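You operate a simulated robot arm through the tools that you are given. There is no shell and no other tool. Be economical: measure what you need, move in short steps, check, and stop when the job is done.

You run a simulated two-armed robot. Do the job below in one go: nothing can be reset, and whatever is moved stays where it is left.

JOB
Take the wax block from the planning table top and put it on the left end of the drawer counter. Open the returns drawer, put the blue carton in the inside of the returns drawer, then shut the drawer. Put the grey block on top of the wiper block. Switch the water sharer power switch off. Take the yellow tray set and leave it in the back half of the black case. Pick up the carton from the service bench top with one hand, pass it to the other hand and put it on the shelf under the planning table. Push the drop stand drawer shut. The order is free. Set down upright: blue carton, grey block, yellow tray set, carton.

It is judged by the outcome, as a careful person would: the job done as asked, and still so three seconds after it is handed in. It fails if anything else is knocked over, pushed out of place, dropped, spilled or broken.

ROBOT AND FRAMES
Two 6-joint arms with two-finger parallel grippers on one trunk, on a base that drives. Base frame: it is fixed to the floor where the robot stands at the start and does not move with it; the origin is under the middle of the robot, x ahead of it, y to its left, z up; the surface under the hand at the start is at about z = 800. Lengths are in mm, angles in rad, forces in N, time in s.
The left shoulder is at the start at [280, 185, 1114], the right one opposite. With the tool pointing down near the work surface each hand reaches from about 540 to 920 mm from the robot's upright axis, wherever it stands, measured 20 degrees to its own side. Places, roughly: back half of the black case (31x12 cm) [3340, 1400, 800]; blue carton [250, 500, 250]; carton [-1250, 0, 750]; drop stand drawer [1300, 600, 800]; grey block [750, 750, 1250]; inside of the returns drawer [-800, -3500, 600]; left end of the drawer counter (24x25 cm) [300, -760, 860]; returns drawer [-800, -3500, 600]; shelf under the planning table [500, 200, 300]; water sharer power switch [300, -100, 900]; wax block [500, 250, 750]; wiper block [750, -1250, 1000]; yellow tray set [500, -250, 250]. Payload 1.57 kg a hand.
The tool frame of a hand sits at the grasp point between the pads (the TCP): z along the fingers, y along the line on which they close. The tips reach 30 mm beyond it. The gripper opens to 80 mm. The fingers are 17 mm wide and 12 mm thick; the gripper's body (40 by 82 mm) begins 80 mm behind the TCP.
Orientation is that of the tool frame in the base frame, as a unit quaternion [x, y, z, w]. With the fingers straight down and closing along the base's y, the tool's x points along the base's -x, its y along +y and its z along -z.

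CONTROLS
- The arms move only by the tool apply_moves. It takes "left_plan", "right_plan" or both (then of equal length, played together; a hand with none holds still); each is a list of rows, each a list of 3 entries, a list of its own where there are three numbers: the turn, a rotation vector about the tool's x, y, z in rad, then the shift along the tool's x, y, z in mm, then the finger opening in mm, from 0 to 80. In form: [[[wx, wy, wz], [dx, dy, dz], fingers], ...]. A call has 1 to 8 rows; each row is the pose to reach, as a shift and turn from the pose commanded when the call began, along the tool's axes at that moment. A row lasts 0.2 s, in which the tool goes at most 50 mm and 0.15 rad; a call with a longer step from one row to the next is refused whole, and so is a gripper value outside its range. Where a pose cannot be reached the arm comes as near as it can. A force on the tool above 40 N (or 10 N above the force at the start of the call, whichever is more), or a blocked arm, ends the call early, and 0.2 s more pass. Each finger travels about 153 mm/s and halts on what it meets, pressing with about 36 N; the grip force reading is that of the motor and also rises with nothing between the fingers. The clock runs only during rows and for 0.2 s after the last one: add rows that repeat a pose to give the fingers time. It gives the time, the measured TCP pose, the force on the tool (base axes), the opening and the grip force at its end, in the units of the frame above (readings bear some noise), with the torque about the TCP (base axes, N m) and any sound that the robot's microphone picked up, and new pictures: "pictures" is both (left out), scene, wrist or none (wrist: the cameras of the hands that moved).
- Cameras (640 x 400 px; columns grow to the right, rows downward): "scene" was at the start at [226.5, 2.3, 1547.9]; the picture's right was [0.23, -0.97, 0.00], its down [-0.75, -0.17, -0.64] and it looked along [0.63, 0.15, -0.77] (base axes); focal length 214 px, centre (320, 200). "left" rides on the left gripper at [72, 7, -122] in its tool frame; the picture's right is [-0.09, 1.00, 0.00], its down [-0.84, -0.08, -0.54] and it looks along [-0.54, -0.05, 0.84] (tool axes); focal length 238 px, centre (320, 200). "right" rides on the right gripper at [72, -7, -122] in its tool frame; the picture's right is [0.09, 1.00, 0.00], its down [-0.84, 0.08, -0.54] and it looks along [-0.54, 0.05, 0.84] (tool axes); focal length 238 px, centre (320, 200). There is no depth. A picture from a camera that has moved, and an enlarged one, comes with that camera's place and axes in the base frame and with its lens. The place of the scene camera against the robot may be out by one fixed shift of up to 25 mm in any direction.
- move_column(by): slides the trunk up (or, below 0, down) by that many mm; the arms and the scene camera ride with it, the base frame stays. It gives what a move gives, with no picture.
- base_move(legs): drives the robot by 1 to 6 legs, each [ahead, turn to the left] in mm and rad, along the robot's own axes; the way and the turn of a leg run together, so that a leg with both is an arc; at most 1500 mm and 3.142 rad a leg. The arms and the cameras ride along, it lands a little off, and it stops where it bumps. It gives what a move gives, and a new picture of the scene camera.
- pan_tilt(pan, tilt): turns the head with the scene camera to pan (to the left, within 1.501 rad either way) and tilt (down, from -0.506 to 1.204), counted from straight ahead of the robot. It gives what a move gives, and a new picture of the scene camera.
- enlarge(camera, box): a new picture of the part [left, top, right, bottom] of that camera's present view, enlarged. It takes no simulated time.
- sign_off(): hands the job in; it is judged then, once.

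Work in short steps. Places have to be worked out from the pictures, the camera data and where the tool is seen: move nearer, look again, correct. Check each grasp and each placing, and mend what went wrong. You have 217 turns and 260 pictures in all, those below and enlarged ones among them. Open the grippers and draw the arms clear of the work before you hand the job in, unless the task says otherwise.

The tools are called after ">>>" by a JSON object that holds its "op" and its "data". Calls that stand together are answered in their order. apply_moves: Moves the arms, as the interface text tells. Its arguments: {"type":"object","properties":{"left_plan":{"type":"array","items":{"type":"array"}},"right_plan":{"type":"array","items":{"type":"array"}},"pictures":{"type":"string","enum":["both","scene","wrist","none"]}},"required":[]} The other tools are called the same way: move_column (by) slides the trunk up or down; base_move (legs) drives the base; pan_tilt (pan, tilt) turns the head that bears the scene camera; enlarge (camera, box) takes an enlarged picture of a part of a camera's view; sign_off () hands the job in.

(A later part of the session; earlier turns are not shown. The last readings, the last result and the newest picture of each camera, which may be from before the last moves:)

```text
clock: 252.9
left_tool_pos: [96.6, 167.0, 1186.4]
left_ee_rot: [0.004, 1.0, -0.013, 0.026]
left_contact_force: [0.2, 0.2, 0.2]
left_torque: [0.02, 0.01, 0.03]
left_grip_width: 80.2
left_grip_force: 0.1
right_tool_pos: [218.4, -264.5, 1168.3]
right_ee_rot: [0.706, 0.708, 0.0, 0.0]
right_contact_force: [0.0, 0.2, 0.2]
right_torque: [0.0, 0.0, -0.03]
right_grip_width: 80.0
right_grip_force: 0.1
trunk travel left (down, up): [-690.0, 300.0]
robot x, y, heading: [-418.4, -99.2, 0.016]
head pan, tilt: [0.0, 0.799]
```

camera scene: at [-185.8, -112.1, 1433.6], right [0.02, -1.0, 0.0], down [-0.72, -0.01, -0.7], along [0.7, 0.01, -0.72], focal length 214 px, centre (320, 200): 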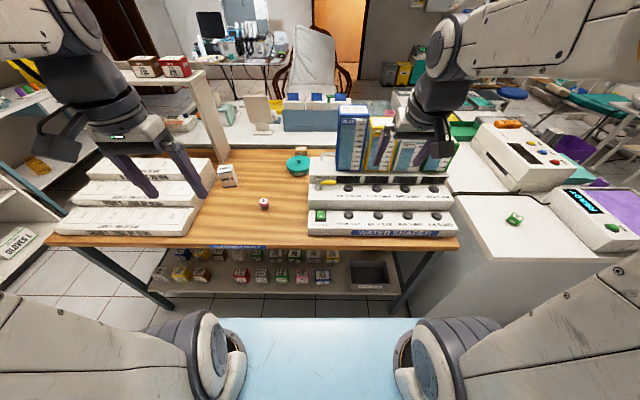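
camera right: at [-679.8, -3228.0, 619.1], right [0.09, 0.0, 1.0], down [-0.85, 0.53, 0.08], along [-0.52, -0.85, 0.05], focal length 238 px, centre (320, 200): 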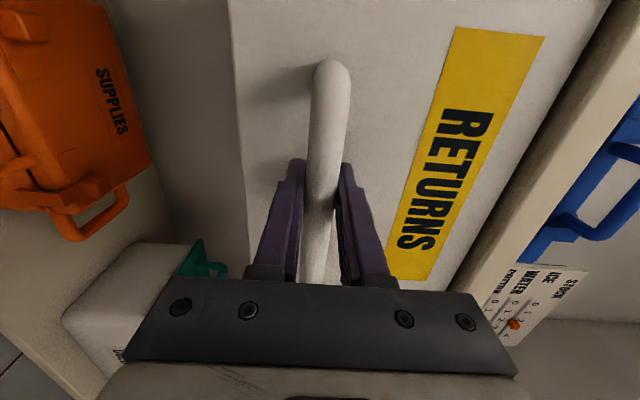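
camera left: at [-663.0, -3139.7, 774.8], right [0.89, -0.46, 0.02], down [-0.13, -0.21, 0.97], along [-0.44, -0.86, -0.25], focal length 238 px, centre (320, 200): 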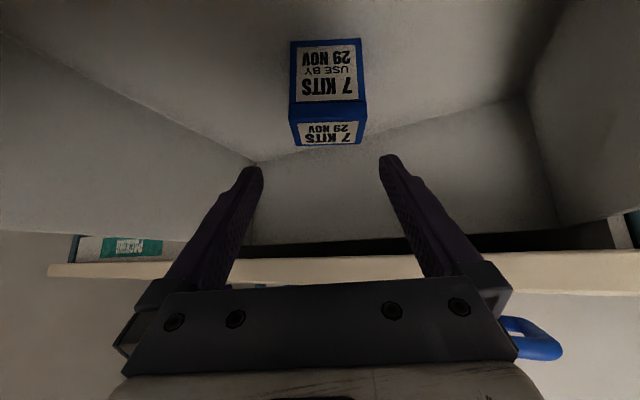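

Hand yawed (closing along x). I pull it in, back 40 mm, then lower the trunk fully.

>>> {"op": "apply_moves", "data": {"right_plan": [[[0, 0, 0], [0, -40, 0], 80], [[0, 0, 0], [0, -80, 0], 80]], "pictures": "none"}}

>>> {"op": "base_move", "data": {"legs": [[-40, 0]]}}

>>> {"op": "move_column", "data": {"by": -400}}

>>> {"op": "move_column", "data": {"by": -290}}

>>> {"op": "pan_tilt", "data": {"pan": -0.15, "tilt": 0.4}}

```text
clock: 253.5
left_tool_pos: [97.2, 166.7, 1186.2]
left_ee_rot: [0.004, 1.0, -0.013, 0.025]
left_contact_force: [0.5, -0.3, -0.7]
left_torque: [-0.01, 0.02, -0.01]
left_grip_width: 80.0
left_grip_force: 0.1
right_tool_pos: [138.0, -260.6, 1166.4]
right_ee_rot: [0.706, 0.708, -0.001, -0.001]
right_contact_force: [-0.5, -0.5, 0.5]
right_torque: [-0.03, 0.01, 0.0]
right_grip_width: 80.0
right_grip_force: 0.1
trunk travel left (down, up): [-690.0, 300.0]
robot x, y, heading: [-417.7, -101.3, 0.017]
head pan, tilt: [0.0, 0.799]
```

```text
clock: 254.4
left_tool_pos: [56.8, 165.8, 1187.3]
left_ee_rot: [0.004, 1.0, -0.012, 0.025]
left_contact_force: [-0.3, -0.8, 0.0]
left_torque: [-0.01, 0.03, 0.0]
left_grip_width: 79.8
left_grip_force: 0.0
right_tool_pos: [95.7, -263.4, 1167.3]
right_ee_rot: [0.706, 0.708, -0.001, 0.0]
right_contact_force: [0.5, -0.2, 0.5]
right_torque: [-0.05, 0.03, 0.0]
right_grip_width: 80.0
right_grip_force: 0.1
trunk travel left (down, up): [-690.0, 300.0]
robot x, y, heading: [-462.5, -98.9, 0.019]
head pan, tilt: [0.0, 0.799]
camera scene: at [-227.5, -113.0, 1433.6], right [0.01, -1.0, 0.0], down [-0.72, -0.01, -0.7], along [0.7, 0.01, -0.72], focal length 214 px, centre (320, 200)
```

scene: 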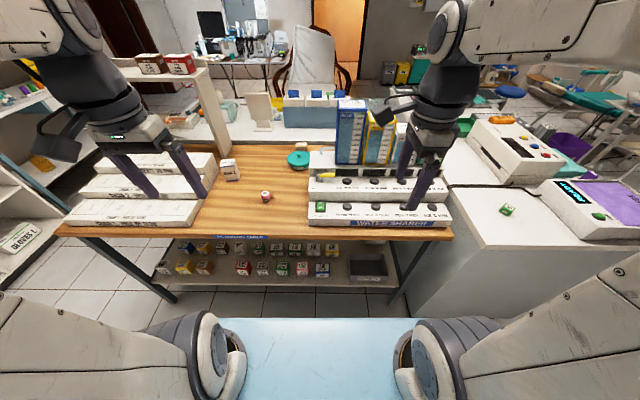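

```text
clock: 258.2
left_tool_pos: [55.7, 165.9, 787.1]
left_ee_rot: [0.005, 1.0, -0.013, 0.025]
left_contact_force: [-0.6, -0.5, 0.6]
left_torque: [0.0, -0.02, 0.03]
left_grip_width: 80.0
left_grip_force: 0.1
right_tool_pos: [95.5, -263.8, 767.7]
right_ee_rot: [0.706, 0.708, 0.001, -0.001]
right_contact_force: [0.3, -0.4, 0.3]
right_torque: [-0.03, 0.03, 0.0]
right_grip_width: 80.2
right_grip_force: 0.0
trunk travel left (down, up): [-290.0, 700.0]
robot x, y, heading: [-459.9, -102.2, 0.011]
head pan, tilt: [0.0, 0.799]
```

```text
clock: 261.1
left_tool_pos: [55.0, 165.2, 497.7]
left_ee_rot: [0.005, 1.0, -0.011, 0.025]
left_contact_force: [0.2, 0.2, 0.6]
left_torque: [0.01, -0.01, 0.01]
left_grip_width: 80.2
left_grip_force: 0.1
right_tool_pos: [94.4, -262.2, 477.2]
right_ee_rot: [0.707, 0.707, 0.001, -0.001]
right_contact_force: [-0.2, -0.8, 0.6]
right_torque: [-0.02, 0.02, 0.03]
right_grip_width: 80.3
right_grip_force: 0.0
trunk travel left (down, up): [0.0, 990.0]
robot x, y, heading: [-461.6, -99.5, 0.018]
head pan, tilt: [0.0, 0.799]
```

```text
clock: 262.0
left_tool_pos: [56.0, 165.6, 497.5]
left_ee_rot: [0.004, 1.0, -0.012, 0.026]
left_contact_force: [0.2, -0.1, 1.0]
left_torque: [-0.01, 0.0, 0.0]
left_grip_width: 80.0
left_grip_force: 0.0
right_tool_pos: [94.8, -262.9, 478.1]
right_ee_rot: [0.706, 0.708, 0.0, 0.0]
right_contact_force: [0.4, -0.6, -0.1]
right_torque: [-0.03, 0.0, 0.01]
right_grip_width: 79.8
right_grip_force: 0.1
trunk travel left (down, up): [0.0, 990.0]
robot x, y, heading: [-458.7, -99.6, 0.013]
head pan, tilt: [-0.15, 0.4]
camera scene: at [-216.9, -126.7, 779.2], right [-0.14, -0.99, 0.0], down [-0.39, 0.05, -0.92], along [0.91, -0.12, -0.39], focal length 214 px, centre (320, 200)
```

scene: 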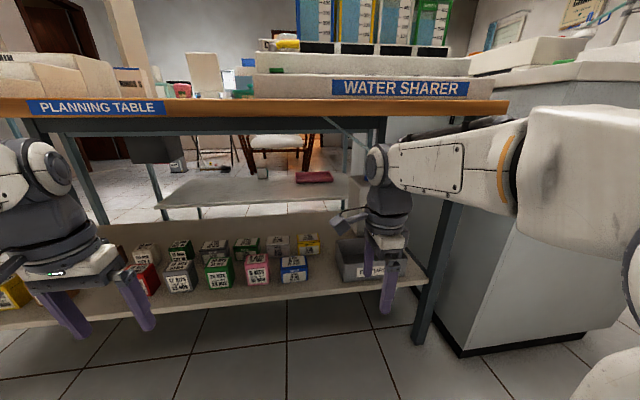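

The yellow tray set is visible with free space around it. I keep the base here and extend the right arm under the table top, first part way.

>>> {"op": "apply_moves", "data": {"right_plan": [[[0, 0, 0], [36, 10, 10], 80], [[0, 0, 0], [72, 30, 20], 80], [[0, 0, 0], [80, 75, 28], 80], [[0, 0, 0], [80, 120, 30], 80], [[0, 0, 0], [80, 165, 30], 80], [[0, 0, 0], [80, 210, 30], 80]], "pictures": "both"}}

```text
clock: 263.4
left_tool_pos: [56.0, 166.2, 497.2]
left_ee_rot: [0.004, 1.0, -0.011, 0.025]
left_contact_force: [0.5, -0.4, -1.0]
left_torque: [0.01, 0.0, -0.01]
left_grip_width: 80.1
left_grip_force: 0.1
right_tool_pos: [302.7, -183.3, 446.0]
right_ee_rot: [0.706, 0.708, 0.001, -0.002]
right_contact_force: [0.1, 0.2, 0.4]
right_torque: [0.04, -0.01, 0.0]
right_grip_width: 79.8
right_grip_force: 0.1
trunk travel left (down, up): [0.0, 990.0]
robot x, y, heading: [-461.4, -101.5, 0.014]
head pan, tilt: [-0.15, 0.4]
camera scene: at [-217.0, -126.8, 779.3], right [-0.14, -0.99, 0.0], down [-0.39, 0.05, -0.92], along [0.91, -0.12, -0.39], focal length 214 px, centre (320, 200)
camera right: at [295.4, -109.7, 568.0], right [1.0, 0.09, 0.0], down [0.08, -0.84, 0.54], along [0.05, -0.54, -0.84], focal length 238 px, centre (320, 200)
```

scene: 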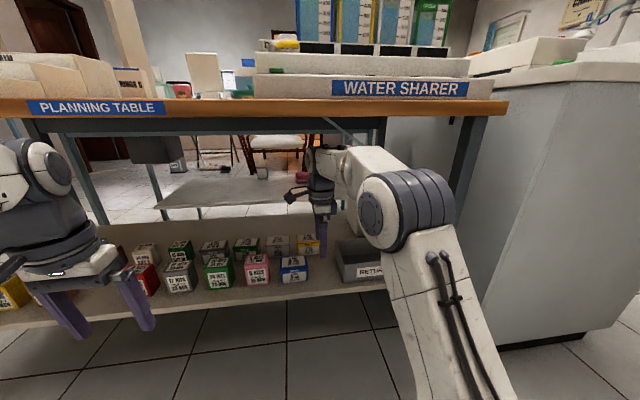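
right: 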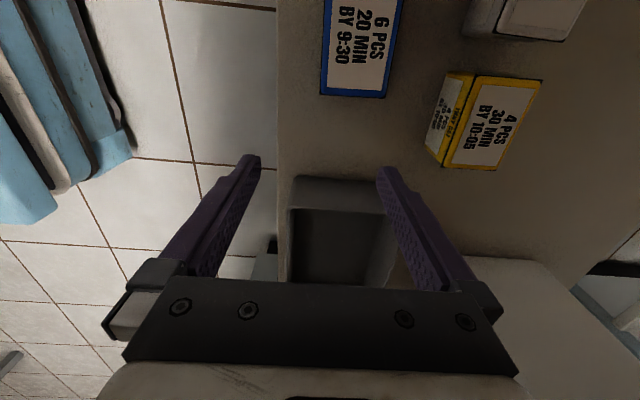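

Yellow tray set: x 413–468, y −118…−189, top about z 370. I move over its centre (440,−153).

>>> {"op": "apply_moves", "data": {"right_plan": [[[0, 0, 0], [10, 45, 0], 80], [[0, 0, 0], [20, 90, 0], 80], [[0, 0, 0], [30, 137, 0], 80], [[0, 0, 0], [30, 137, 15], 80]], "pictures": "both"}}

```text
clock: 264.4
left_tool_pos: [57.3, 166.4, 498.3]
left_ee_rot: [0.004, 1.0, -0.012, 0.026]
left_contact_force: [0.4, 0.5, 0.0]
left_torque: [0.0, -0.04, 0.01]
left_grip_width: 80.0
left_grip_force: 0.1
right_tool_pos: [383.2, -162.5, 423.7]
right_ee_rot: [0.706, 0.708, -0.001, -0.001]
right_contact_force: [-0.3, 0.3, 0.9]
right_torque: [-0.04, 0.0, 0.0]
right_grip_width: 80.0
right_grip_force: 0.0
right hand out of reach, approached as far as the arm can: row 2, 3, 4
trunk travel left (down, up): [0.0, 990.0]
robot x, y, heading: [-463.5, -102.4, 0.018]
head pan, tilt: [-0.15, 0.4]
camera scene: at [-216.9, -126.8, 779.3], right [-0.14, -0.99, 0.0], down [-0.39, 0.05, -0.92], along [0.91, -0.12, -0.39], focal length 214 px, centre (320, 200)
camera right: at [376.2, -88.4, 545.9], right [1.0, 0.09, 0.0], down [0.08, -0.84, 0.54], along [0.05, -0.54, -0.84], focal length 238 px, centre (320, 200)
```

scene: 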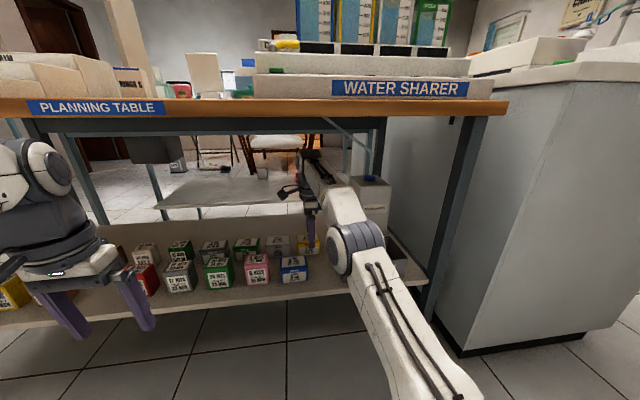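
right: 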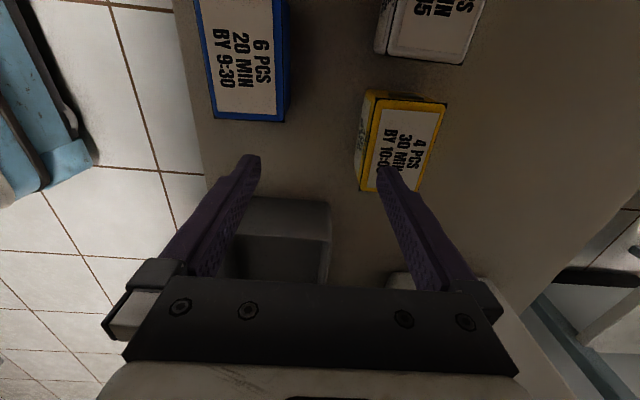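

The arm is at full stretch, so I drive the base 65 mm ahead.

>>> {"op": "base_move", "data": {"legs": [[65, 0]]}}

>>> {"op": "enlarge", "data": {"camera": "right", "box": [0, 0, 640, 400]}}

```text
clock: 265.4
left_tool_pos: [119.9, 168.4, 496.4]
left_ee_rot: [0.003, 1.0, -0.012, 0.025]
left_contact_force: [-0.2, -0.7, 0.3]
left_torque: [0.0, 0.0, 0.0]
left_grip_width: 80.0
left_grip_force: 0.1
right_tool_pos: [448.6, -159.1, 423.4]
right_ee_rot: [0.706, 0.708, 0.001, 0.0]
right_contact_force: [-0.3, -0.7, 0.2]
right_torque: [0.02, 0.01, 0.01]
right_grip_width: 79.9
right_grip_force: 0.1
trunk travel left (down, up): [0.0, 990.0]
robot x, y, heading: [-393.6, -98.7, 0.016]
head pan, tilt: [-0.15, 0.4]
camera scene: at [-151.5, -125.1, 779.3], right [-0.13, -0.99, 0.0], down [-0.39, 0.05, -0.92], along [0.91, -0.12, -0.39], focal length 214 px, centre (320, 200)
```

scene: 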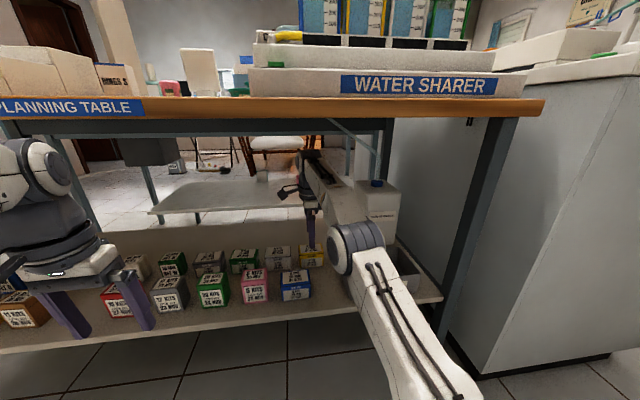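

```text
1.00 times, centred on (320, 200) of right (not enlarged: the box is as wide or as high as the picture)
camera zoom: at [441.5, -85.3, 546.2], right [1.0, 0.1, 0.0], down [0.08, -0.84, 0.54], along [0.05, -0.54, -0.84], focal length 238 px, centre (320, 200)
```

zoom: 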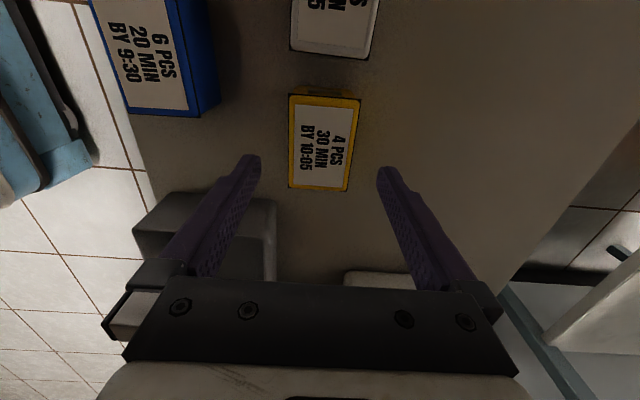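

The tool is now over the tray set. The commanded pose probably still lies ~55 mm further ahead, so I cancel that excess and check.

>>> {"op": "apply_moves", "data": {"right_plan": [[[0, 0, 0], [0, -30, -5], 80], [[0, 0, 0], [0, -56, -5], 80]], "pictures": "none"}}

```text
clock: 266.0
left_tool_pos: [119.9, 167.4, 496.3]
left_ee_rot: [0.003, 1.0, -0.011, 0.026]
left_contact_force: [0.4, -0.5, -0.3]
left_torque: [0.01, -0.01, 0.0]
left_grip_width: 80.2
left_grip_force: 0.1
right_tool_pos: [392.4, -160.5, 430.9]
right_ee_rot: [0.706, 0.708, 0.001, -0.001]
right_contact_force: [0.5, -0.3, -0.2]
right_torque: [0.01, -0.01, 0.02]
right_grip_width: 80.2
right_grip_force: 0.0
trunk travel left (down, up): [0.0, 990.0]
robot x, y, heading: [-395.8, -100.5, 0.014]
head pan, tilt: [-0.15, 0.4]
```

The commanded pose had been reset, so the hand is at x=392. I drive 45 mm more and then position over it.

>>> {"op": "base_move", "data": {"legs": [[45, 0]]}}

>>> {"op": "apply_moves", "data": {"right_plan": [[[0, 0, 0], [8, 13, 15], 80], [[0, 0, 0], [8, 13, 35], 80], [[0, 0, 0], [8, 13, 50], 80]], "pictures": "wrist"}}

```text
clock: 266.9
left_tool_pos: [164.6, 168.0, 496.7]
left_ee_rot: [0.004, 1.0, -0.013, 0.025]
left_contact_force: [-0.5, -0.4, 0.7]
left_torque: [0.03, -0.01, 0.01]
left_grip_width: 79.8
left_grip_force: 0.0
right_tool_pos: [437.6, -157.8, 430.4]
right_ee_rot: [0.707, 0.707, 0.001, -0.001]
right_contact_force: [-0.7, -0.5, -0.2]
right_torque: [-0.02, 0.02, 0.02]
right_grip_width: 80.0
right_grip_force: 0.1
trunk travel left (down, up): [0.0, 990.0]
robot x, y, heading: [-349.1, -99.2, 0.017]
head pan, tilt: [-0.15, 0.4]
camera scene: at [-106.9, -124.7, 779.3], right [-0.13, -0.99, 0.0], down [-0.39, 0.05, -0.92], along [0.91, -0.12, -0.39], focal length 214 px, centre (320, 200)
```

scene: 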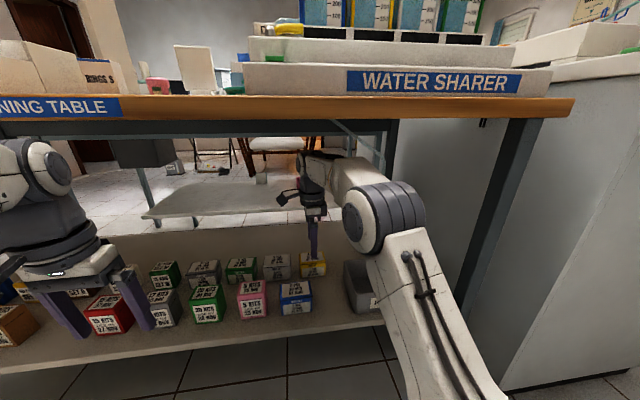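

```text
clock: 267.7
left_tool_pos: [166.0, 168.3, 496.5]
left_ee_rot: [0.003, 1.0, -0.011, 0.026]
left_contact_force: [0.3, -0.1, -0.7]
left_torque: [0.01, -0.04, -0.01]
left_grip_width: 80.0
left_grip_force: 0.1
right_tool_pos: [451.2, -150.8, 379.9]
right_ee_rot: [0.706, 0.708, -0.001, -0.001]
right_contact_force: [0.2, -0.6, 0.0]
right_torque: [-0.01, 0.0, 0.0]
right_grip_width: 80.0
right_grip_force: 0.1
trunk travel left (down, up): [0.0, 990.0]
robot x, y, heading: [-348.0, -100.0, 0.017]
head pan, tilt: [-0.15, 0.4]
camera right: at [444.3, -77.7, 502.3], right [1.0, 0.09, 0.0], down [0.08, -0.84, 0.54], along [0.05, -0.54, -0.84], focal length 238 px, centre (320, 200)
```

right: 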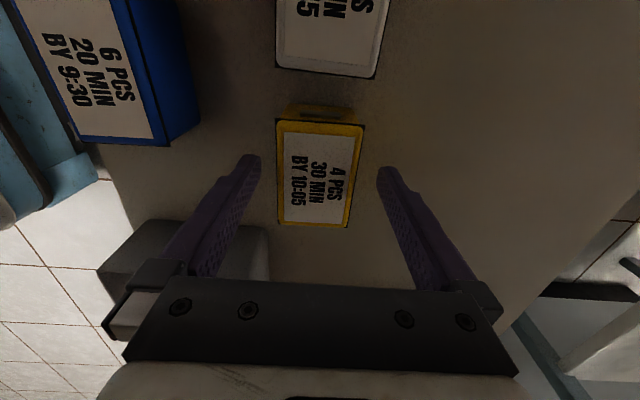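

Straddled and centred. Down 27 mm and close.

>>> {"op": "apply_moves", "data": {"right_plan": [[[0, 0, 0], [4, -2, 14], 80], [[0, 0, 0], [4, -2, 27], 80], [[0, 0, 0], [4, -2, 27], 55], [[0, 0, 0], [4, -2, 27], 40], [[0, 0, 0], [4, -2, 27], 40]], "pictures": "wrist"}}

```text
clock: 268.9
left_tool_pos: [165.7, 167.7, 496.9]
left_ee_rot: [0.004, 1.0, -0.012, 0.025]
left_contact_force: [-0.1, 0.3, 0.2]
left_torque: [0.01, 0.0, -0.02]
left_grip_width: 79.8
left_grip_force: 0.0
right_tool_pos: [448.8, -146.9, 352.8]
right_ee_rot: [0.707, 0.707, 0.001, -0.001]
right_contact_force: [0.9, 0.3, 0.1]
right_torque: [0.07, -0.03, 0.04]
right_grip_width: 53.9
right_grip_force: 35.9
trunk travel left (down, up): [0.0, 990.0]
robot x, y, heading: [-351.2, -100.2, 0.016]
head pan, tilt: [-0.15, 0.4]
camera right: at [441.8, -73.0, 476.0], right [1.0, 0.09, 0.0], down [0.08, -0.84, 0.54], along [0.05, -0.54, -0.84], focal length 238 px, centre (320, 200)
```

right: 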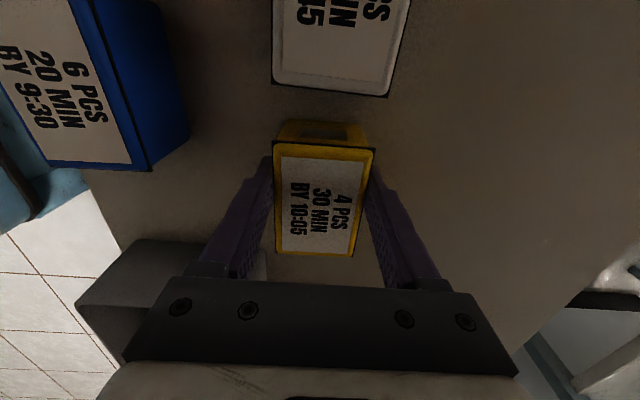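

Yellow tray set gripped (54 mm). I lift it, back the base 110 mm, then retract the arm.

>>> {"op": "apply_moves", "data": {"right_plan": [[[0, 0, 0], [0, 0, -30], 40], [[0, 0, 0], [0, 0, -60], 40], [[0, 0, 0], [0, 0, -92], 40]], "pictures": "wrist"}}

>>> {"op": "base_move", "data": {"legs": [[-115, 0]]}}

>>> {"op": "apply_moves", "data": {"right_plan": [[[0, 0, 0], [0, -45, 0], 40], [[0, 0, 0], [0, -90, 0], 40], [[0, 0, 0], [-20, -130, 0], 40], [[0, 0, 0], [-40, -170, -10], 40], [[0, 0, 0], [-70, -205, -20], 40], [[0, 0, 0], [-100, -240, -30], 40]], "pictures": "scene"}}

```text
clock: 269.7
left_tool_pos: [165.2, 168.0, 496.7]
left_ee_rot: [0.005, 1.0, -0.012, 0.026]
left_contact_force: [-0.1, -0.2, -0.1]
left_torque: [-0.01, 0.02, -0.02]
left_grip_width: 80.2
left_grip_force: 0.0
right_tool_pos: [446.2, -146.6, 446.3]
right_ee_rot: [0.707, 0.708, -0.001, 0.0]
right_contact_force: [-0.2, -0.3, -3.0]
right_torque: [0.0, 0.0, 0.0]
right_grip_width: 53.7
right_grip_force: 36.2
trunk travel left (down, up): [0.0, 990.0]
robot x, y, heading: [-352.7, -94.8, 0.017]
head pan, tilt: [-0.15, 0.4]
camera right: at [439.9, -73.7, 567.7], right [1.0, 0.09, 0.0], down [0.08, -0.84, 0.54], along [0.05, -0.54, -0.84], focal length 238 px, centre (320, 200)
```

right: 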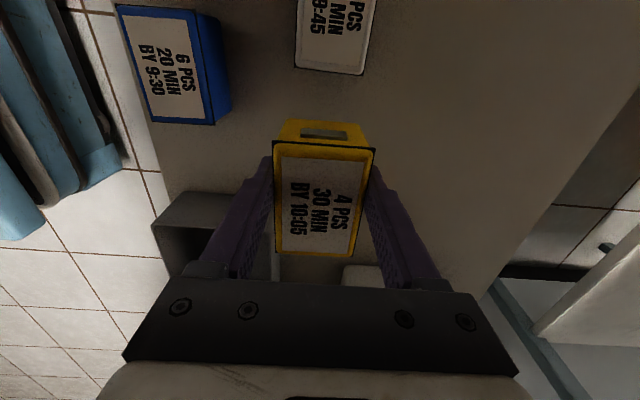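

```text
clock: 270.9
left_tool_pos: [47.0, 165.2, 498.2]
left_ee_rot: [0.005, 1.0, -0.012, 0.025]
left_contact_force: [-1.0, -0.2, 0.1]
left_torque: [0.03, -0.03, 0.02]
left_grip_width: 80.3
left_grip_force: 0.1
right_tool_pos: [330.0, -150.5, 445.0]
right_ee_rot: [0.707, 0.708, 0.001, -0.001]
right_contact_force: [0.4, -1.1, -2.2]
right_torque: [0.04, -0.02, -0.01]
right_grip_width: 53.6
right_grip_force: 36.1
trunk travel left (down, up): [0.0, 990.0]
robot x, y, heading: [-464.8, -100.7, 0.017]
head pan, tilt: [-0.15, 0.4]
camera scene: at [-224.2, -126.8, 779.3], right [-0.14, -0.99, 0.0], down [-0.39, 0.05, -0.92], along [0.91, -0.13, -0.39], focal length 214 px, centre (320, 200)
```

scene: 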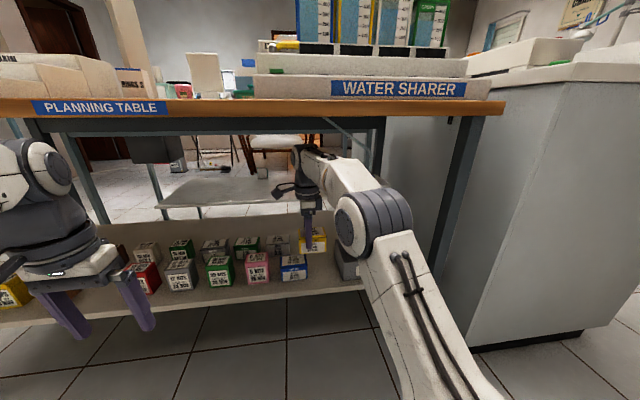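

```text
clock: 272.3
left_tool_pos: [48.7, 165.6, 498.0]
left_ee_rot: [0.004, 1.0, -0.012, 0.026]
left_contact_force: [0.3, 0.2, 0.2]
left_torque: [0.03, -0.01, -0.01]
left_grip_width: 79.8
left_grip_force: 0.2
right_tool_pos: [87.1, -250.1, 472.4]
right_ee_rot: [0.707, 0.707, 0.001, -0.001]
right_contact_force: [0.6, 0.5, -1.2]
right_torque: [0.01, -0.02, -0.03]
right_grip_width: 53.7
right_grip_force: 35.7
trunk travel left (down, up): [0.0, 990.0]
robot x, y, heading: [-467.7, -101.3, 0.019]
head pan, tilt: [-0.15, 0.4]
camera scene: at [-224.1, -126.7, 779.2], right [-0.14, -0.99, 0.0], down [-0.39, 0.05, -0.92], along [0.91, -0.12, -0.39], focal length 214 px, centre (320, 200)
```

scene: 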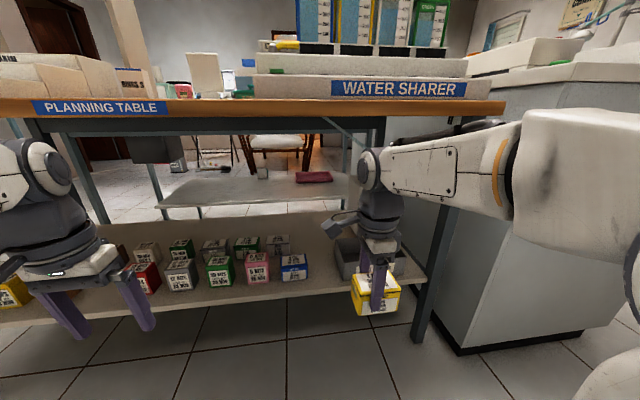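

Yellow tray set is out. I raise the trunk and drive round the left end of the planning table.

>>> {"op": "move_column", "data": {"by": 400}}

>>> {"op": "move_column", "data": {"by": 380}}

>>> {"op": "base_move", "data": {"legs": [[60, 0], [0, 1.55], [1450, 0], [0, -1.57]]}}

>>> {"op": "pan_tilt", "data": {"pan": -0.1, "tilt": 0.45}}

```text
clock: 276.1
left_tool_pos: [48.9, 164.9, 898.3]
left_ee_rot: [0.004, 1.0, -0.011, 0.025]
left_contact_force: [-0.7, -0.3, -0.7]
left_torque: [-0.06, -0.03, -0.01]
left_grip_width: 80.1
left_grip_force: 0.1
right_tool_pos: [87.6, -249.6, 874.3]
right_ee_rot: [0.706, 0.708, 0.0, 0.0]
right_contact_force: [0.1, 1.0, -2.0]
right_torque: [0.03, 0.03, 0.04]
right_grip_width: 53.6
right_grip_force: 36.0
trunk travel left (down, up): [-400.0, 590.0]
robot x, y, heading: [-469.0, -102.8, 0.009]
head pan, tilt: [-0.15, 0.4]
```

```text
clock: 279.8
left_tool_pos: [48.5, 166.2, 1277.2]
left_ee_rot: [0.005, 1.0, -0.012, 0.025]
left_contact_force: [0.4, 0.6, -0.5]
left_torque: [0.02, 0.05, -0.01]
left_grip_width: 80.0
left_grip_force: 0.1
right_tool_pos: [87.7, -248.4, 1253.0]
right_ee_rot: [0.707, 0.708, 0.0, 0.0]
right_contact_force: [0.5, 0.9, -2.0]
right_torque: [-0.01, -0.02, 0.0]
right_grip_width: 53.5
right_grip_force: 36.0
trunk travel left (down, up): [-780.0, 210.0]
robot x, y, heading: [-464.7, -103.0, 0.015]
head pan, tilt: [-0.15, 0.4]
```

```text
clock: 295.0
left_tool_pos: [154.0, 1533.7, 1277.0]
left_ee_rot: [0.037, 0.999, -0.012, 0.024]
left_contact_force: [1.0, -0.4, 0.4]
left_torque: [0.0, 0.0, 0.0]
left_grip_width: 79.9
left_grip_force: 0.0
right_tool_pos: [166.4, 1116.1, 1253.8]
right_ee_rot: [0.73, 0.684, 0.001, 0.0]
right_contact_force: [1.3, 0.2, -2.0]
right_torque: [0.0, 0.01, 0.03]
right_grip_width: 53.4
right_grip_force: 36.0
trunk travel left (down, up): [-780.0, 210.0]
robot x, y, heading: [-376.9, 1304.0, -0.048]
head pan, tilt: [-0.15, 0.4]
camera scene: at [-135.8, 1258.9, 1559.3], right [-0.2, -0.98, 0.0], down [-0.38, 0.08, -0.92], along [0.9, -0.18, -0.39], focal length 214 px, centre (320, 200)
```

scene: 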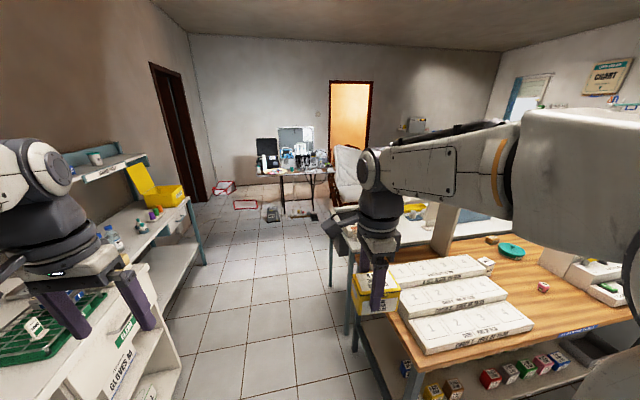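

```text
clock: 295.6
left_tool_pos: [154.5, 1532.2, 1276.5]
left_ee_rot: [0.037, 0.999, -0.011, 0.025]
left_contact_force: [0.6, 1.2, -0.2]
left_torque: [0.02, -0.01, 0.0]
left_grip_width: 79.9
left_grip_force: 0.1
right_tool_pos: [166.4, 1116.8, 1253.1]
right_ee_rot: [0.729, 0.684, 0.0, -0.002]
right_contact_force: [0.3, -0.1, -1.9]
right_torque: [-0.01, 0.02, 0.03]
right_grip_width: 53.7
right_grip_force: 35.7
trunk travel left (down, up): [-780.0, 210.0]
robot x, y, heading: [-375.7, 1297.8, -0.05]
head pan, tilt: [-0.099, 0.45]
camera scene: at [-135.7, 1263.6, 1554.6], right [-0.15, -0.99, 0.0], down [-0.43, 0.07, -0.9], along [0.89, -0.14, -0.44], focal length 214 px, centre (320, 200)
```

scene: 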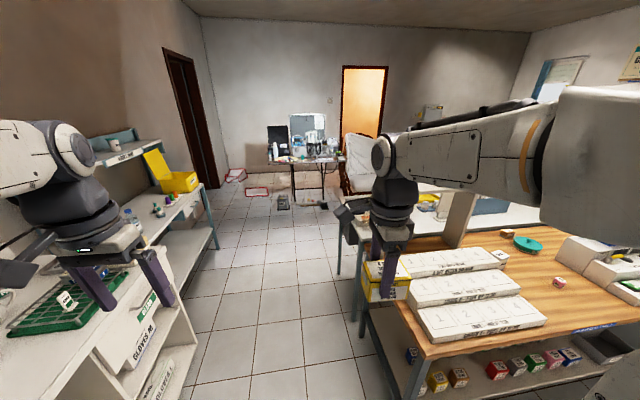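

The corridor is clear. I zoom in on the far desk with the black case.

>>> {"op": "enlarge", "data": {"camera": "scene", "box": [210, 100, 370, 220]}}

>>> {"op": "enlarge", "data": {"camera": "scene", "box": [330, 180, 490, 280]}}

```text
3.33 times, centred on (290, 160) of scene
camera zoom: at [-135.7, 1263.6, 1554.6], right [-0.15, -0.99, 0.0], down [-0.43, 0.07, -0.9], along [0.89, -0.14, -0.44], focal length 715 px, centre (420, 333)
```

zoom: 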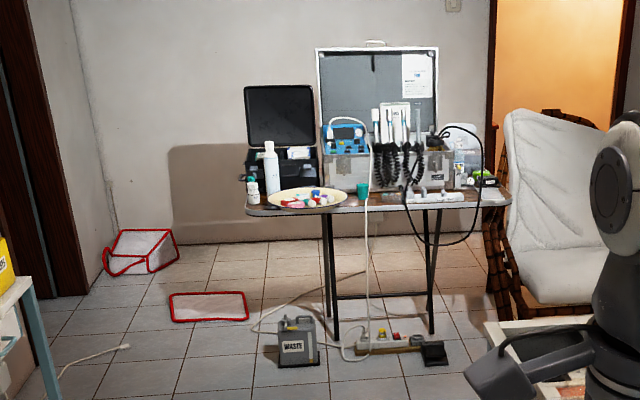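

```text
4.00 times, centred on (410, 230) of scene
camera zoom: at [-135.7, 1263.6, 1554.6], right [-0.15, -0.99, 0.0], down [-0.43, 0.07, -0.9], along [0.89, -0.14, -0.44], focal length 858 px, centre (-40, 80)
```

zoom: 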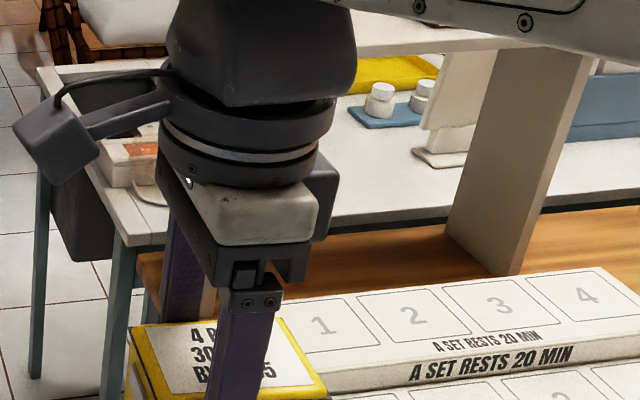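

The black case is at the far desk (waste bin in front of it, so I'll approach from the left). On the way I stop beside the left end of the white bench to look for the drop stand drawer.

>>> {"op": "base_move", "data": {"legs": [[0, 0.11], [1500, 0], [180, 0], [0, -1.63]]}}

>>> {"op": "pan_tilt", "data": {"pan": 0.0, "tilt": 0.7}}

```text
clock: 308.9
left_tool_pos: [1544.9, 833.4, 1278.8]
left_ee_rot: [0.742, 0.67, -0.026, 0.008]
left_contact_force: [0.3, 0.0, -0.2]
left_torque: [-0.02, -0.02, -0.01]
left_grip_width: 79.9
left_grip_force: 0.1
right_tool_pos: [1129.2, 833.3, 1253.6]
right_ee_rot: [0.999, -0.046, 0.001, -0.001]
right_contact_force: [0.3, -0.2, -2.1]
right_torque: [0.0, -0.02, -0.02]
right_grip_width: 53.9
right_grip_force: 35.9
trunk travel left (down, up): [-780.0, 210.0]
robot x, y, heading: [1328.3, 1371.8, -1.65]
head pan, tilt: [-0.099, 0.45]
camera scene: at [1290.0, 1106.6, 1554.6], right [-0.98, 0.18, 0.0], down [0.08, 0.43, -0.9], along [-0.16, -0.89, -0.44], focal length 214 px, centre (320, 200)
```

scene: 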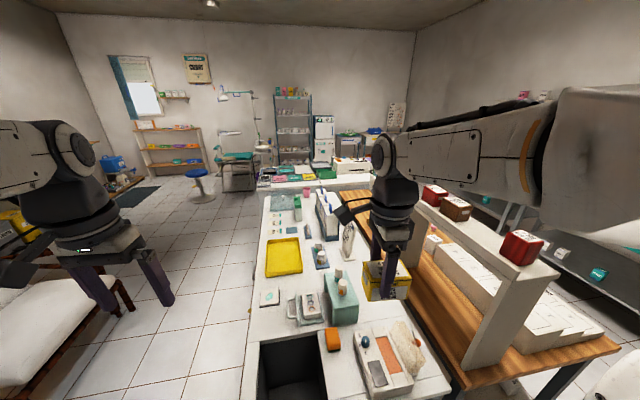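

```text
clock: 309.7
left_tool_pos: [1544.8, 833.3, 1278.1]
left_ee_rot: [0.742, 0.67, -0.027, 0.008]
left_contact_force: [-0.1, 0.1, -0.1]
left_torque: [0.02, -0.02, 0.0]
left_grip_width: 80.0
left_grip_force: 0.0
right_tool_pos: [1128.4, 831.6, 1253.1]
right_ee_rot: [0.999, -0.045, 0.0, -0.002]
right_contact_force: [0.0, 0.1, -2.3]
right_torque: [-0.05, -0.02, 0.01]
right_grip_width: 53.7
right_grip_force: 35.8
trunk travel left (down, up): [-780.0, 210.0]
robot x, y, heading: [1323.9, 1374.6, -1.646]
head pan, tilt: [0.0, 0.7]
camera scene: at [1299.5, 1112.3, 1532.5], right [-1.0, 0.08, 0.0], down [0.05, 0.64, -0.77], along [-0.06, -0.76, -0.64], focal length 214 px, centre (320, 200)
```

scene: 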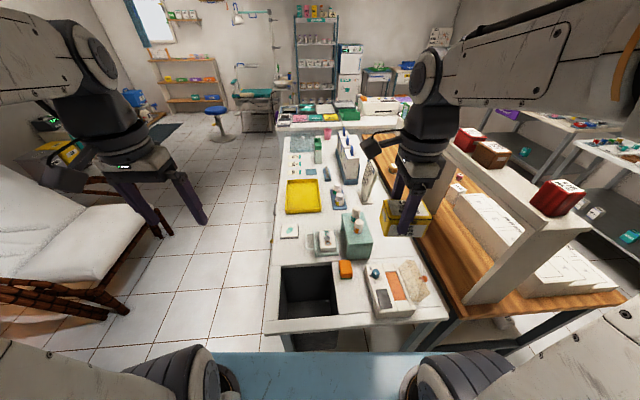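

Around (1300,600) there is a small stand beside the teal box. I zoom in.

>>> {"op": "enlarge", "data": {"camera": "scene", "box": [270, 190, 430, 290]}}

```text
4.00 times, centred on (350, 240) of scene
camera zoom: at [1299.5, 1112.3, 1532.5], right [-1.0, 0.08, 0.0], down [0.05, 0.64, -0.77], along [-0.06, -0.76, -0.64], focal length 858 px, centre (200, 40)
```

zoom: 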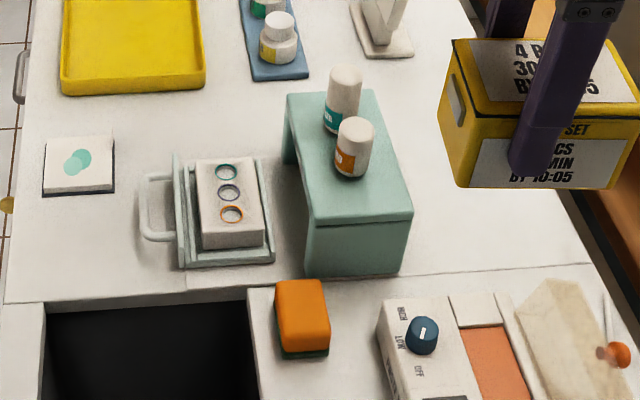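

That teal stand with two bottles has its drawer pulled out toward +x; I'll push it after delivering the tray set. Now I drive to the left of the far desk.

>>> {"op": "base_move", "data": {"legs": [[0, 1.96], [1300, 0], [0, -0.45]]}}

>>> {"op": "pan_tilt", "data": {"pan": -0.3, "tilt": 0.6}}

```text
clock: 321.6
left_tool_pos: [3063.6, 2034.2, 1277.1]
left_ee_rot: [-0.034, 0.999, -0.01, 0.027]
left_contact_force: [-0.4, 0.4, -0.7]
left_torque: [0.02, 0.0, 0.01]
left_grip_width: 79.7
left_grip_force: 0.0
right_tool_pos: [3131.5, 1623.4, 1254.0]
right_ee_rot: [0.679, 0.734, 0.0, -0.002]
right_contact_force: [-0.2, 0.6, -2.6]
right_torque: [-0.01, 0.04, 0.01]
right_grip_width: 53.9
right_grip_force: 36.0
trunk travel left (down, up): [-780.0, 210.0]
robot x, y, heading: [2569.1, 1735.7, 0.1]
head pan, tilt: [0.0, 0.7]
stopped in leg 3: the robot was blocked; the commanded pose is now the measured one
camera scene: at [2802.1, 1745.1, 1532.4], right [0.11, -0.99, 0.0], down [-0.64, -0.07, -0.76], along [0.76, 0.08, -0.64], focal length 214 px, centre (320, 200)
```

scene: 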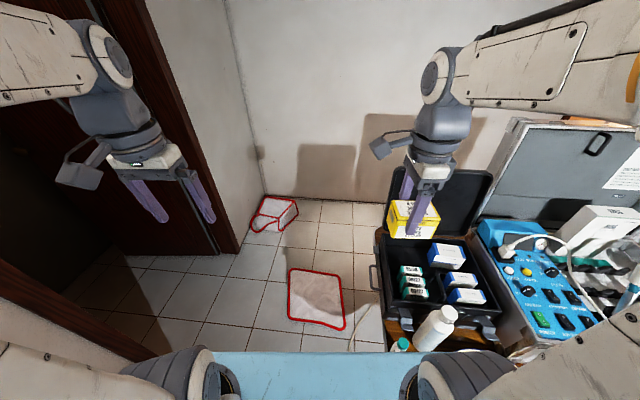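

```text
clock: 322.4
left_tool_pos: [3062.9, 2033.8, 1276.5]
left_ee_rot: [-0.034, 0.999, -0.01, 0.026]
left_contact_force: [1.0, 0.1, -0.6]
left_torque: [0.0, 0.02, -0.01]
left_grip_width: 79.9
left_grip_force: 0.1
right_tool_pos: [3130.6, 1622.5, 1253.6]
right_ee_rot: [0.679, 0.734, 0.0, -0.002]
right_contact_force: [0.5, 0.1, -1.7]
right_torque: [0.04, 0.0, -0.01]
right_grip_width: 53.5
right_grip_force: 36.7
trunk travel left (down, up): [-780.0, 210.0]
robot x, y, heading: [2566.4, 1731.7, 0.105]
head pan, tilt: [-0.3, 0.6]
camera scene: at [2804.4, 1718.5, 1541.0], right [-0.19, -0.98, 0.0], down [-0.55, 0.11, -0.82], along [0.81, -0.16, -0.57], focal length 214 px, centre (320, 200)
```

scene: 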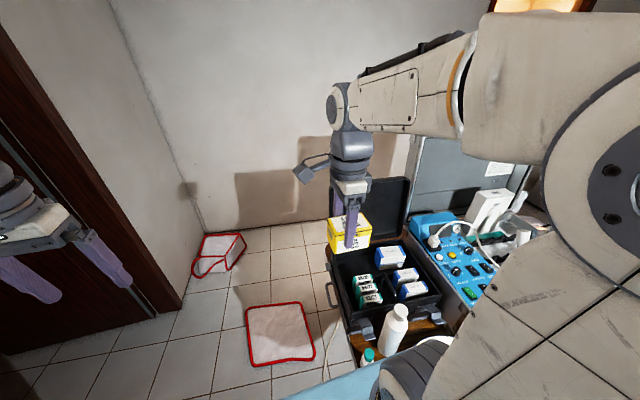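

The base was blocked while turning; I check what it touched with a look down to the right and left.

>>> {"op": "pan_tilt", "data": {"pan": -0.5, "tilt": 1.2}}

>>> {"op": "pan_tilt", "data": {"pan": -1.3, "tilt": 1.0}}

>>> {"op": "pan_tilt", "data": {"pan": 1.2, "tilt": 0.9}}

```text
clock: 323.4
left_tool_pos: [3062.7, 2035.3, 1277.4]
left_ee_rot: [-0.033, 0.999, -0.01, 0.026]
left_contact_force: [0.0, 0.5, -1.1]
left_torque: [0.01, 0.0, -0.01]
left_grip_width: 79.8
left_grip_force: 0.0
right_tool_pos: [3131.9, 1623.7, 1253.2]
right_ee_rot: [0.679, 0.734, 0.0, -0.002]
right_contact_force: [-0.6, -0.6, -2.5]
right_torque: [0.03, -0.03, 0.03]
right_grip_width: 53.8
right_grip_force: 36.3
trunk travel left (down, up): [-780.0, 210.0]
robot x, y, heading: [2566.3, 1735.1, 0.109]
head pan, tilt: [-0.499, 1.201]
camera scene: at [2769.4, 1714.0, 1496.5], right [-0.38, -0.92, 0.0], down [-0.86, 0.36, -0.36], along [0.34, -0.14, -0.93], focal length 214 px, centre (320, 200)
```

scene: 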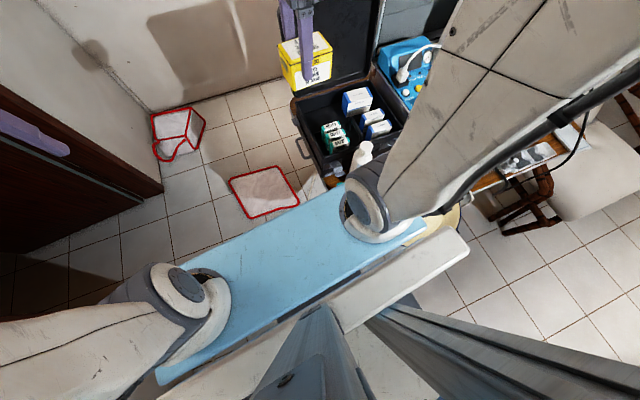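

```text
clock: 324.5
left_tool_pos: [3062.4, 2034.6, 1277.3]
left_ee_rot: [-0.034, 0.999, -0.01, 0.025]
left_contact_force: [0.0, 0.6, -0.7]
left_torque: [-0.01, -0.01, 0.03]
left_grip_width: 80.1
left_grip_force: 0.1
right_tool_pos: [3132.0, 1622.6, 1252.6]
right_ee_rot: [0.68, 0.733, 0.0, -0.002]
right_contact_force: [0.7, 0.1, -2.0]
right_torque: [0.01, -0.02, -0.04]
right_grip_width: 53.8
right_grip_force: 36.4
trunk travel left (down, up): [-780.0, 210.0]
robot x, y, heading: [2567.9, 1731.9, 0.109]
head pan, tilt: [-1.3, 1.0]
camera scene: at [2743.4, 1670.6, 1509.0], right [-0.93, -0.37, 0.0], down [-0.31, 0.78, -0.54], along [0.2, -0.5, -0.84], focal length 214 px, centre (320, 200)
```

scene: 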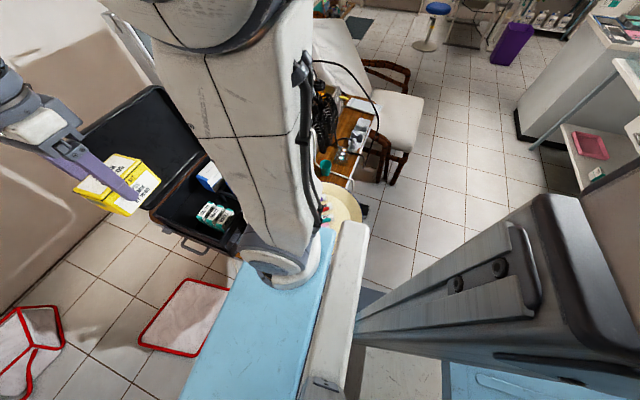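

```text
clock: 326.8
left_tool_pos: [3064.1, 2033.9, 1276.6]
left_ee_rot: [-0.033, 0.999, -0.01, 0.026]
left_contact_force: [-0.3, -1.1, -0.2]
left_torque: [-0.03, 0.02, 0.01]
left_grip_width: 79.9
left_grip_force: 0.0
right_tool_pos: [3130.5, 1622.8, 1252.9]
right_ee_rot: [0.679, 0.734, 0.0, -0.002]
right_contact_force: [-0.5, -0.7, -1.7]
right_torque: [0.01, 0.04, 0.02]
right_grip_width: 53.5
right_grip_force: 35.6
trunk travel left (down, up): [-780.0, 210.0]
robot x, y, heading: [2565.5, 1735.8, 0.103]
head pan, tilt: [1.201, 0.901]
camera scene: at [2737.3, 1808.3, 1516.3], right [0.97, -0.26, 0.0], down [-0.2, -0.76, -0.62], along [0.16, 0.6, -0.78], focal length 214 px, centre (320, 200)
```

scene: 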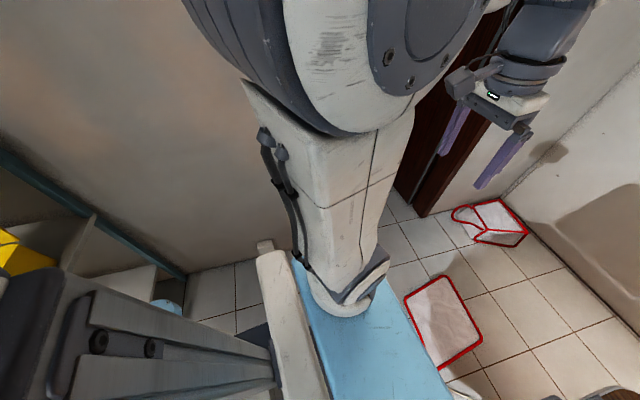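

I can reach the case from here without more driving (target at forward ~735, right ~413). I look at the case closely.

>>> {"op": "pan_tilt", "data": {"pan": -0.4, "tilt": 0.8}}

>>> {"op": "enlarge", "data": {"camera": "scene", "box": [260, 100, 484, 240]}}

>>> {"op": "enlarge", "data": {"camera": "right", "box": [0, 0, 640, 400]}}

```text
clock: 328.5
left_tool_pos: [3061.8, 2033.6, 1277.1]
left_ee_rot: [-0.034, 0.999, -0.01, 0.026]
left_contact_force: [-0.2, -0.4, 0.5]
left_torque: [0.0, -0.04, 0.0]
left_grip_width: 79.8
left_grip_force: 0.0
right_tool_pos: [3132.2, 1622.9, 1253.7]
right_ee_rot: [0.679, 0.734, 0.0, -0.001]
right_contact_force: [-0.3, 0.3, -2.8]
right_torque: [0.04, -0.03, 0.03]
right_grip_width: 53.3
right_grip_force: 36.3
trunk travel left (down, up): [-780.0, 210.0]
robot x, y, heading: [2566.7, 1732.3, 0.107]
head pan, tilt: [-0.4, 0.799]
camera scene: at [2794.9, 1712.1, 1524.2], right [-0.29, -0.96, 0.0], down [-0.69, 0.21, -0.7], along [0.67, -0.2, -0.72], focal length 214 px, centre (320, 200)
```

scene: 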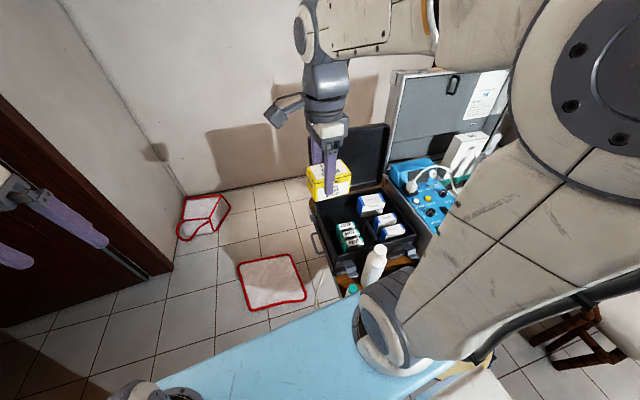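

```text
2.86 times, centred on (372, 170) of scene
camera zoom: at [2794.9, 1712.1, 1524.2], right [-0.29, -0.96, 0.0], down [-0.69, 0.21, -0.7], along [0.67, -0.2, -0.72], focal length 613 px, centre (171, 286)
```

zoom: 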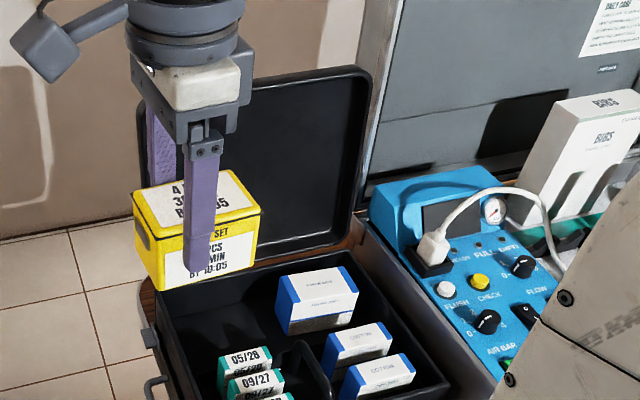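

```text
1.00 times, centred on (320, 200) of right (not enlarged: the box is as wide or as high as the picture)
camera zoom: at [3119.2, 1695.6, 1376.0], right [0.99, 0.17, 0.0], down [0.14, -0.83, 0.54], along [0.09, -0.53, -0.84], focal length 238 px, centre (320, 200)
```

zoom: 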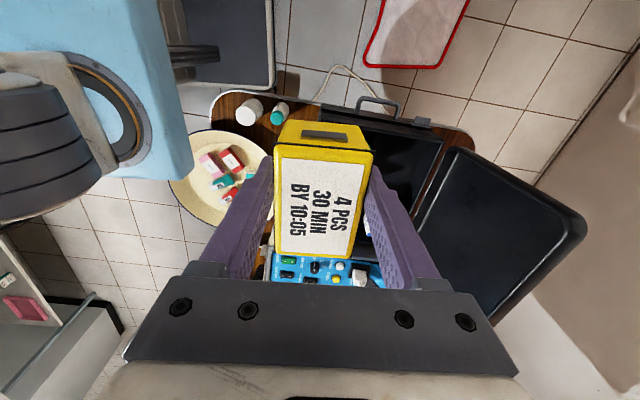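

Case interior: back half spans roughly x 3280–3400, with a blue/white box at its right; its left part (y≈1450) is free. I move the tray set over there, aligning the hand.

>>> {"op": "apply_moves", "data": {"right_plan": [[[0, 0, 0.01], [-24, 25, 25], 40], [[0, 0, 0.02], [-47, 50, 51], 40], [[0, 0, 0.03], [-71, 74, 76], 40], [[0, 0, 0.04], [-94, 99, 101], 40], [[0, 0, 0.05], [-118, 124, 127], 40], [[0, 0, 0.06], [-142, 149, 152], 40], [[0, 0, 0.07], [-165, 173, 178], 40], [[0, 0, 0.078], [-189, 198, 203], 40]], "pictures": "both"}}

>>> {"op": "enlarge", "data": {"camera": "scene", "box": [260, 120, 484, 260]}}

```text
clock: 330.3
left_tool_pos: [3061.8, 2034.1, 1277.4]
left_ee_rot: [-0.033, 0.999, -0.01, 0.026]
left_contact_force: [0.4, -0.4, 0.8]
left_torque: [-0.01, -0.04, -0.01]
left_grip_width: 80.2
left_grip_force: 0.1
right_tool_pos: [3341.9, 1451.1, 1048.1]
right_ee_rot: [0.707, 0.707, -0.001, -0.001]
right_contact_force: [-0.5, -0.1, -2.9]
right_torque: [0.07, 0.01, 0.02]
right_grip_width: 53.3
right_grip_force: 36.1
trunk travel left (down, up): [-780.0, 210.0]
robot x, y, heading: [2569.6, 1734.8, 0.105]
head pan, tilt: [-0.4, 0.799]
camera scene: at [2794.7, 1712.1, 1524.2], right [-0.29, -0.96, 0.0], down [-0.69, 0.21, -0.7], along [0.67, -0.2, -0.72], focal length 214 px, centre (320, 200)
camera right: at [3334.8, 1524.8, 1170.7], right [1.0, 0.09, 0.0], down [0.08, -0.84, 0.54], along [0.05, -0.54, -0.84], focal length 238 px, centre (320, 200)
```

scene: 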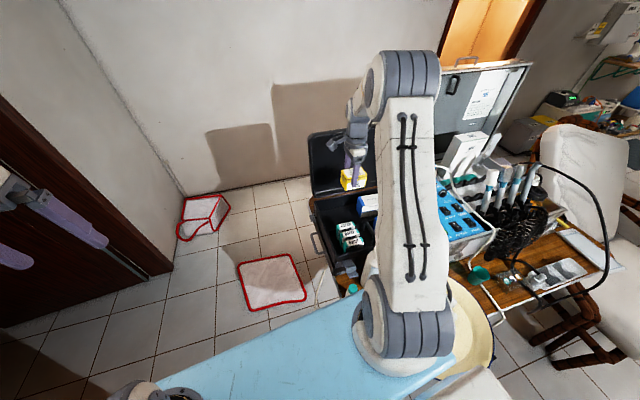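
right: 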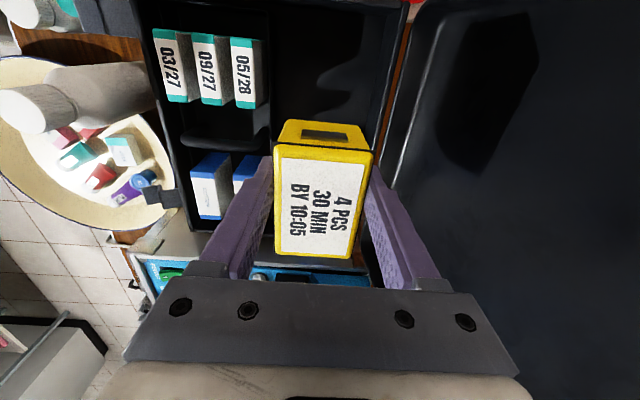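

```text
2.86 times, centred on (372, 190) of scene
camera zoom: at [2794.7, 1712.1, 1524.2], right [-0.29, -0.96, 0.0], down [-0.69, 0.21, -0.7], along [0.67, -0.2, -0.72], focal length 613 px, centre (171, 229)
```

zoom: 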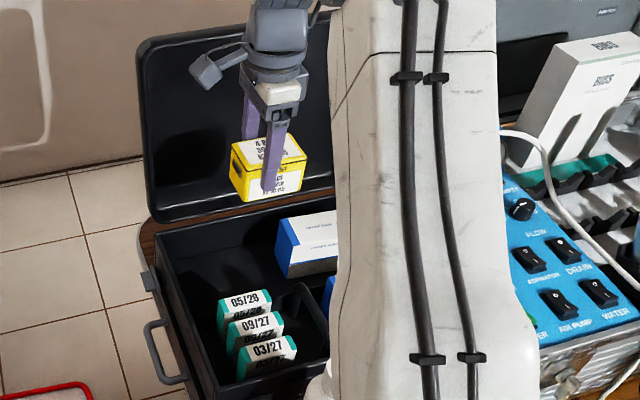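

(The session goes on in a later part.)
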